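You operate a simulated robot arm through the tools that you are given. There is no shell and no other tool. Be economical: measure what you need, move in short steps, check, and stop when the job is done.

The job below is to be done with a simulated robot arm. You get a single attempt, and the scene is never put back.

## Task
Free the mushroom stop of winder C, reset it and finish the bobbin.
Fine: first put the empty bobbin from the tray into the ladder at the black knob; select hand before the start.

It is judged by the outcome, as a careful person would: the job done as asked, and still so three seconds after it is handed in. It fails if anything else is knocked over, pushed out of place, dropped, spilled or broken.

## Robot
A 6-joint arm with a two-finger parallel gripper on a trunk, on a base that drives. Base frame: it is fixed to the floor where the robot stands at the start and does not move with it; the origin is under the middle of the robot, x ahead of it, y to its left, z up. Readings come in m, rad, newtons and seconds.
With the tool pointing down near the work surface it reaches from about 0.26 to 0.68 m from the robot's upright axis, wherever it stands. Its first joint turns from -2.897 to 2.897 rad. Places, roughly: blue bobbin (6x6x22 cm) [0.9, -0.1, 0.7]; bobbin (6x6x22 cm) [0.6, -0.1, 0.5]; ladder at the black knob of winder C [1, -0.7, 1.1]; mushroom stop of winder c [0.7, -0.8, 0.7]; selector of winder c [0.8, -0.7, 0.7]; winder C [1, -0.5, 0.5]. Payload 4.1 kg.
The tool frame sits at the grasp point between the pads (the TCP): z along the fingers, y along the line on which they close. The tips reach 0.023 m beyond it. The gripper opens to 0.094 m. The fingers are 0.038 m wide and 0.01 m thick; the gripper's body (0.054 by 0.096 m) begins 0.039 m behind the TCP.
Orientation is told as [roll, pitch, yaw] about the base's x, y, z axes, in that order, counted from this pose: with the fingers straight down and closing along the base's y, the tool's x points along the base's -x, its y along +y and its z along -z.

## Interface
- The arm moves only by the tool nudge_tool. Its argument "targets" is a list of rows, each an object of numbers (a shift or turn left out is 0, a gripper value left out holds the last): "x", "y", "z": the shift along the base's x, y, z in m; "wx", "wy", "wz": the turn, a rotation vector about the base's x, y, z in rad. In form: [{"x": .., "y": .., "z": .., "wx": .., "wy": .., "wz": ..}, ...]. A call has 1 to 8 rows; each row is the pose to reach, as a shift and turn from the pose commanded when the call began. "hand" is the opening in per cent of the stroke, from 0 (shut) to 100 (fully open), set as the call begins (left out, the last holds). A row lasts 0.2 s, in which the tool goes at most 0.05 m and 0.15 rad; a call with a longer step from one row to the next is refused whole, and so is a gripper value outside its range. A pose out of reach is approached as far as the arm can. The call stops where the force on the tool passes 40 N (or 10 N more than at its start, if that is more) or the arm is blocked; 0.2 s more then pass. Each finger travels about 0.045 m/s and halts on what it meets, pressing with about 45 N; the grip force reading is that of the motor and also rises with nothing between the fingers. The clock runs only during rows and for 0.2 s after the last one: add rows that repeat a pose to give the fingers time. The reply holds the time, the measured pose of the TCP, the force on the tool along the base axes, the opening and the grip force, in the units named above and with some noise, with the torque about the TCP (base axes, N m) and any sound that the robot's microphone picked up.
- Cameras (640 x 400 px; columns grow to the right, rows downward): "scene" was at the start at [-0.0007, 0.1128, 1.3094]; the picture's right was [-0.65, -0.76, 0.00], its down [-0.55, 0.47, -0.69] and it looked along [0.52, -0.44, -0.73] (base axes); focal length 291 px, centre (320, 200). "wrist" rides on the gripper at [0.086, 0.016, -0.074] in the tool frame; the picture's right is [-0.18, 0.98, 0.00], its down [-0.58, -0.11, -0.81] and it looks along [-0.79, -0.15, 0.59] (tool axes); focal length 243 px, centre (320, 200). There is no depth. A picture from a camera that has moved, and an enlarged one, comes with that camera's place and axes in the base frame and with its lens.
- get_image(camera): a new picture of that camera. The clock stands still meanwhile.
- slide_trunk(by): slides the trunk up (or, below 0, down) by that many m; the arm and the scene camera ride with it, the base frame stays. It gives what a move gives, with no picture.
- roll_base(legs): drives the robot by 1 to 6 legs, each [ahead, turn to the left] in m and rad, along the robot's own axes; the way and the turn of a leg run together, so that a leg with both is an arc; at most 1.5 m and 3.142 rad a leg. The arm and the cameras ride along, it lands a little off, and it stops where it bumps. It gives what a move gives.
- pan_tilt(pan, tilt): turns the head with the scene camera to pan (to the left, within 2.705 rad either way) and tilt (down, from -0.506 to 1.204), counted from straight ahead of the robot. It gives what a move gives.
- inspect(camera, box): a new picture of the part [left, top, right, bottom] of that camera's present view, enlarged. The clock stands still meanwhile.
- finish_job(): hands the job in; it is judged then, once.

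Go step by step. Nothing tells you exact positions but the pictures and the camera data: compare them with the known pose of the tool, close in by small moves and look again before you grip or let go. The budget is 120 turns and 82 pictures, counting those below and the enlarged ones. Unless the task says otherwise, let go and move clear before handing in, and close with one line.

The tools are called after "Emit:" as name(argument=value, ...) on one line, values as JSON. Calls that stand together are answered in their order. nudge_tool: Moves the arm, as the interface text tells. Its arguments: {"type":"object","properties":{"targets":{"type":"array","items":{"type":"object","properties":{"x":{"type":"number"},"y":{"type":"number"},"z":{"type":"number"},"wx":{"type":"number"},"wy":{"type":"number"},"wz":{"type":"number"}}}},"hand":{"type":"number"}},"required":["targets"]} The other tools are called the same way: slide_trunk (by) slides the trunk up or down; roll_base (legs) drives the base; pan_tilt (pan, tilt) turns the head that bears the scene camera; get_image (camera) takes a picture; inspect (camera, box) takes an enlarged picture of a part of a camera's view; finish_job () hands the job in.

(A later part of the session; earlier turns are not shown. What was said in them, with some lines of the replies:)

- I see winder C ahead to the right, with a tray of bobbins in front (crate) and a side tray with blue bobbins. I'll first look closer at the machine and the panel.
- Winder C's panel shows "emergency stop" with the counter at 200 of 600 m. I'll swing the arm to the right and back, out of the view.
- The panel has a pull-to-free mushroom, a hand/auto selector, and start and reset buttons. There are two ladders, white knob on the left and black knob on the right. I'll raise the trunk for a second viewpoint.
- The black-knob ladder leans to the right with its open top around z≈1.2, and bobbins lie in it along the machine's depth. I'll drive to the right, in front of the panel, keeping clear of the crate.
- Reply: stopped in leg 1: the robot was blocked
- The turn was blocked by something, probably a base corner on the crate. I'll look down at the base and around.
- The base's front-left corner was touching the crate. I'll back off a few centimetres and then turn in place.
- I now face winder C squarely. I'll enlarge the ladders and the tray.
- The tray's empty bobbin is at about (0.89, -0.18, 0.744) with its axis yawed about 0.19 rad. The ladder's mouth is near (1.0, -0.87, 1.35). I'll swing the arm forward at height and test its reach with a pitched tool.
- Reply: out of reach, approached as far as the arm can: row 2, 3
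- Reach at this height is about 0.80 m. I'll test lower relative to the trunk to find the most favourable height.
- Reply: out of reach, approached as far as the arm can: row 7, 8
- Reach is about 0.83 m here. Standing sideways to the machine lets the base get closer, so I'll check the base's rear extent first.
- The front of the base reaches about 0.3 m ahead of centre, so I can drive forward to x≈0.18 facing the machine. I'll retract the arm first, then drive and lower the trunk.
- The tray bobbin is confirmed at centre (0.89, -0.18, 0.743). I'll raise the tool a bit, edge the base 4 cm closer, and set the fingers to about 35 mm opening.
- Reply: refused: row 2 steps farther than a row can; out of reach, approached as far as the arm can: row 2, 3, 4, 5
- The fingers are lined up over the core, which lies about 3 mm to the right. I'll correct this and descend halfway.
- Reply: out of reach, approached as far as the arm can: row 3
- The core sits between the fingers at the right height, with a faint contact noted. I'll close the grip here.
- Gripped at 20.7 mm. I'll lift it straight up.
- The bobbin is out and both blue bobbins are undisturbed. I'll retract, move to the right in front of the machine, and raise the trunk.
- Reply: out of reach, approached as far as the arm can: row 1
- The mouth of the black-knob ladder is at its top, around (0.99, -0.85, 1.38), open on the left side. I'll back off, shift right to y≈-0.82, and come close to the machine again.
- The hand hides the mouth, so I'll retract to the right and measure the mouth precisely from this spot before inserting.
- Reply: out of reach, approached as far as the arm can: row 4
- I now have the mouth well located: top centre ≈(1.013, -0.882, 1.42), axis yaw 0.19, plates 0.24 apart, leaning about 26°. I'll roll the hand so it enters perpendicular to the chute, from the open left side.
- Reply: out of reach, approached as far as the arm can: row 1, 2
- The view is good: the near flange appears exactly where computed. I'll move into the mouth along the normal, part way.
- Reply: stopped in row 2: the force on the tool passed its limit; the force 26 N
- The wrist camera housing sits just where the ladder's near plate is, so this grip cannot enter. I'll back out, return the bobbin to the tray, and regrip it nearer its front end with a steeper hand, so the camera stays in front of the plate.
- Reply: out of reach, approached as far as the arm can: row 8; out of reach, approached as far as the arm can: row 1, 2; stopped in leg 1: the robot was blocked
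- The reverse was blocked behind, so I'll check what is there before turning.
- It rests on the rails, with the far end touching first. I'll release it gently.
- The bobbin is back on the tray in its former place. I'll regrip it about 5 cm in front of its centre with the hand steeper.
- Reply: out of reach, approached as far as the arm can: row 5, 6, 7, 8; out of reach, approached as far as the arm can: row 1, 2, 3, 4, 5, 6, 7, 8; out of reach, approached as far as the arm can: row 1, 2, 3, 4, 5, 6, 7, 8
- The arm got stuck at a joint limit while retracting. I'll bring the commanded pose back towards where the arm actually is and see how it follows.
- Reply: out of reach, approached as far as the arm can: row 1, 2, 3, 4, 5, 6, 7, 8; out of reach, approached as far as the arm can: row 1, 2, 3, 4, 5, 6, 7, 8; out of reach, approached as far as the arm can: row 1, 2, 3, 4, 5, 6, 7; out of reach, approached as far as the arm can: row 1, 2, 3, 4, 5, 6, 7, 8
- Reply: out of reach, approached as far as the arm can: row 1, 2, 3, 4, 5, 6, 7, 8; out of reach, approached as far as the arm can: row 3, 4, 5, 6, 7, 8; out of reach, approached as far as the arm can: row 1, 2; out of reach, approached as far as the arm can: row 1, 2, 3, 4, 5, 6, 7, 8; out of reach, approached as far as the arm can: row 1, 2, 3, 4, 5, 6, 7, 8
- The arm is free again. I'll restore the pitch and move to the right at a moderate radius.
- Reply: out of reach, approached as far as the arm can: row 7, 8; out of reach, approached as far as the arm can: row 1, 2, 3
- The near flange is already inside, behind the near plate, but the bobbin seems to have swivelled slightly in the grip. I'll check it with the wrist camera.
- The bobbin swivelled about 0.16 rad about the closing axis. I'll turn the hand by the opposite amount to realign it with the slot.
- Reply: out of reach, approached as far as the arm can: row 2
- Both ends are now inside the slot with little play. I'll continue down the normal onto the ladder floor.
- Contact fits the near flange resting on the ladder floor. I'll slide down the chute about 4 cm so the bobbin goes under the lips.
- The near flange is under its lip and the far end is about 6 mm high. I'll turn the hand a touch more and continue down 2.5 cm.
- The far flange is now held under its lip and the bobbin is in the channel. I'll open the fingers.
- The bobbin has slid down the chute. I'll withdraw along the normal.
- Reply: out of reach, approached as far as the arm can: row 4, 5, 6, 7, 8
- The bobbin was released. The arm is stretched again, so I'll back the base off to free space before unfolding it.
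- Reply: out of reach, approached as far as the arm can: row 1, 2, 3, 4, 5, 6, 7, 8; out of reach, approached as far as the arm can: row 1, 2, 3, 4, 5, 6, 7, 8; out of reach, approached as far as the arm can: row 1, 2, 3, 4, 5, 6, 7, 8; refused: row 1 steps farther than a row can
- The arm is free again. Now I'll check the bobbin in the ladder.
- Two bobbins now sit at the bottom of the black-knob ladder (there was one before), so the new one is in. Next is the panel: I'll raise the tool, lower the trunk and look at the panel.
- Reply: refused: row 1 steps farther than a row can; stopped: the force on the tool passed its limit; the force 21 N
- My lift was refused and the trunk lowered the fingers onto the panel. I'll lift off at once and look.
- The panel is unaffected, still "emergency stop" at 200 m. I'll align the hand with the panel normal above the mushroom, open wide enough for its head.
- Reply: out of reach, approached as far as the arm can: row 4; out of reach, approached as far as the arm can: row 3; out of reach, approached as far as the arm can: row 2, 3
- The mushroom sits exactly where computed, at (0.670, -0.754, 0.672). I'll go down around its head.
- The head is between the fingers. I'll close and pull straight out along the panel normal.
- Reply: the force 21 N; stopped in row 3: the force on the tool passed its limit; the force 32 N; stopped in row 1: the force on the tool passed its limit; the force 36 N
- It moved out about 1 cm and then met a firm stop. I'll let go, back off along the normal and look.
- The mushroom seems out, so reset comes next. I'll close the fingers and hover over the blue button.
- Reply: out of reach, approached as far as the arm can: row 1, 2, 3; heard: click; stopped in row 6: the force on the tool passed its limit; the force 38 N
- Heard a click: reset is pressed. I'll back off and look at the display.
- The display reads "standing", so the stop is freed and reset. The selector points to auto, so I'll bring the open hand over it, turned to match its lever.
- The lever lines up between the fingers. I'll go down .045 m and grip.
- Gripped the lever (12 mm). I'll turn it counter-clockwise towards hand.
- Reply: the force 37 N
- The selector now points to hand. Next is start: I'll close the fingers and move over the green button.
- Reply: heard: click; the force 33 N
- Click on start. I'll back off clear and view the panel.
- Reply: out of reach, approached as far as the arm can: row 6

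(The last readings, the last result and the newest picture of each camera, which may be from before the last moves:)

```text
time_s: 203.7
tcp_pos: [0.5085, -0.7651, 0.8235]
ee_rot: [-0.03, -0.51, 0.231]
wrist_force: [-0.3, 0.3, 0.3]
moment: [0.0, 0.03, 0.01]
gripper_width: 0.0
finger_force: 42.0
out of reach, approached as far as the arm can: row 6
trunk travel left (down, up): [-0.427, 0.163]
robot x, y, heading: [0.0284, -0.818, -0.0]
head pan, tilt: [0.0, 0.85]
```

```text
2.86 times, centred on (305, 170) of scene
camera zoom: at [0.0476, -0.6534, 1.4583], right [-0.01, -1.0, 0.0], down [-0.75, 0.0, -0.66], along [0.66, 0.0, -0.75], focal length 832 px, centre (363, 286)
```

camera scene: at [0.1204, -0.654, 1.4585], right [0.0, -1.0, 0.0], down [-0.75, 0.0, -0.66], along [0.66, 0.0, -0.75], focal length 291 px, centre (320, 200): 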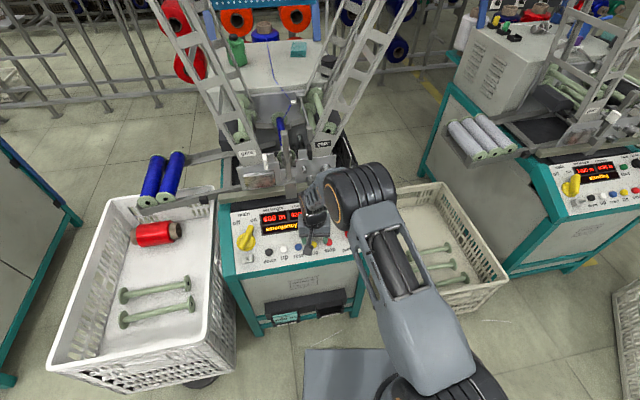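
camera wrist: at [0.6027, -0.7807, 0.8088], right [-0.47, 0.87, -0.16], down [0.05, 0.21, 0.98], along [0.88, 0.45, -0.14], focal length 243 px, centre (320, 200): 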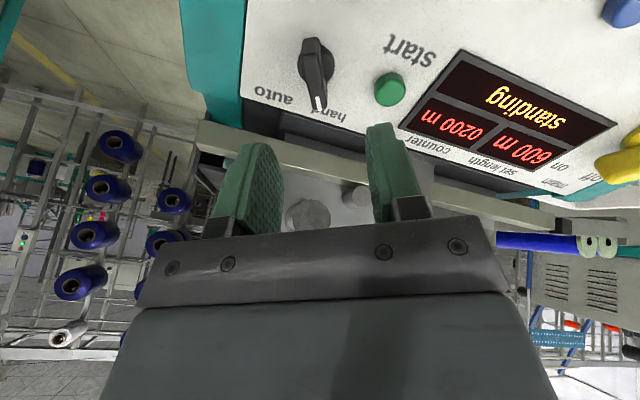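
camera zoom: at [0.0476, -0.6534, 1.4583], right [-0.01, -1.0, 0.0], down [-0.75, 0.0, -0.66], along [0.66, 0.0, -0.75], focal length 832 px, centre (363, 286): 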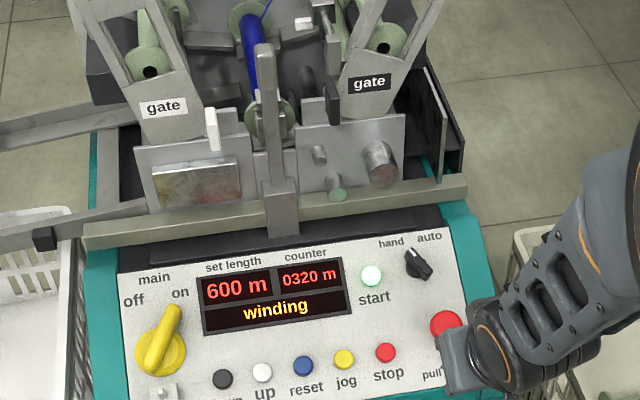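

It's winding in hand mode, at 320 m. I'll wait for it to finish.

Emit:
nudge_tool(targets=[{"z": 0.0}, {"z": 0.0}, {"z": 0.0}, {"z": 0.0}, {"z": 0.0}, {"z": 0.0}, {"z": 0.0}, {"z": 0.0}])

Emit:
nudge_tool(targets=[{"z": 0.0}, {"z": 0.0}, {"z": 0.0}, {"z": 0.0}, {"z": 0.0}, {"z": 0.0}, {"z": 0.0}, {"z": 0.0}])

Emit:
inspect(camera="scene", box=[230, 100, 380, 240])

```text
time_s: 205.4
tcp_pos: [0.5114, -0.7657, 0.8246]
ee_rot: [-0.031, -0.51, 0.231]
wrist_force: [-0.3, -0.7, -0.8]
moment: [-0.02, 0.0, -0.01]
gripper_width: 0.0
finger_force: 42.3
trunk travel left (down, up): [-0.427, 0.163]
robot x, y, heading: [0.0286, -0.8158, -0.003]
head pan, tilt: [0.0, 0.85]
```

```text
time_s: 207.2
tcp_pos: [0.5091, -0.7647, 0.8235]
ee_rot: [-0.031, -0.511, 0.23]
wrist_force: [-1.0, -0.2, 0.5]
moment: [-0.05, 0.04, 0.0]
gripper_width: 0.0001
finger_force: 42.5
trunk travel left (down, up): [-0.427, 0.163]
robot x, y, heading: [0.0332, -0.8176, -0.002]
head pan, tilt: [0.0, 0.85]
```

```text
2.86 times, centred on (305, 170) of scene
camera zoom: at [0.0477, -0.6534, 1.4583], right [-0.01, -1.0, 0.0], down [-0.75, 0.0, -0.66], along [0.66, 0.0, -0.75], focal length 832 px, centre (363, 286)
```

zoom: 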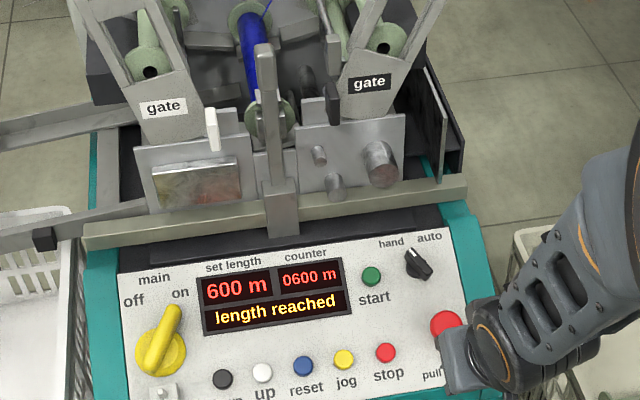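

The counter reads 600 m with "length reached", and the winder has stopped in hand mode. The added bobbin is in the black-knob ladder and the hand is clear, so I'll hand in.

Emit:
finish_job()

```text
The job is handed in.
```

Winder C's mushroom stop is pulled free and reset. With the selector on hand, the bobbin wound to 600 m and stopped at "length reached". The tray's empty bobbin went into the black-knob ladder first. While driving, the base bumped a crate in front and later stopped against something behind, probably another crate. At one point the trunk pressed the closed-off panel with the fingers, and I saw no change from any of these.
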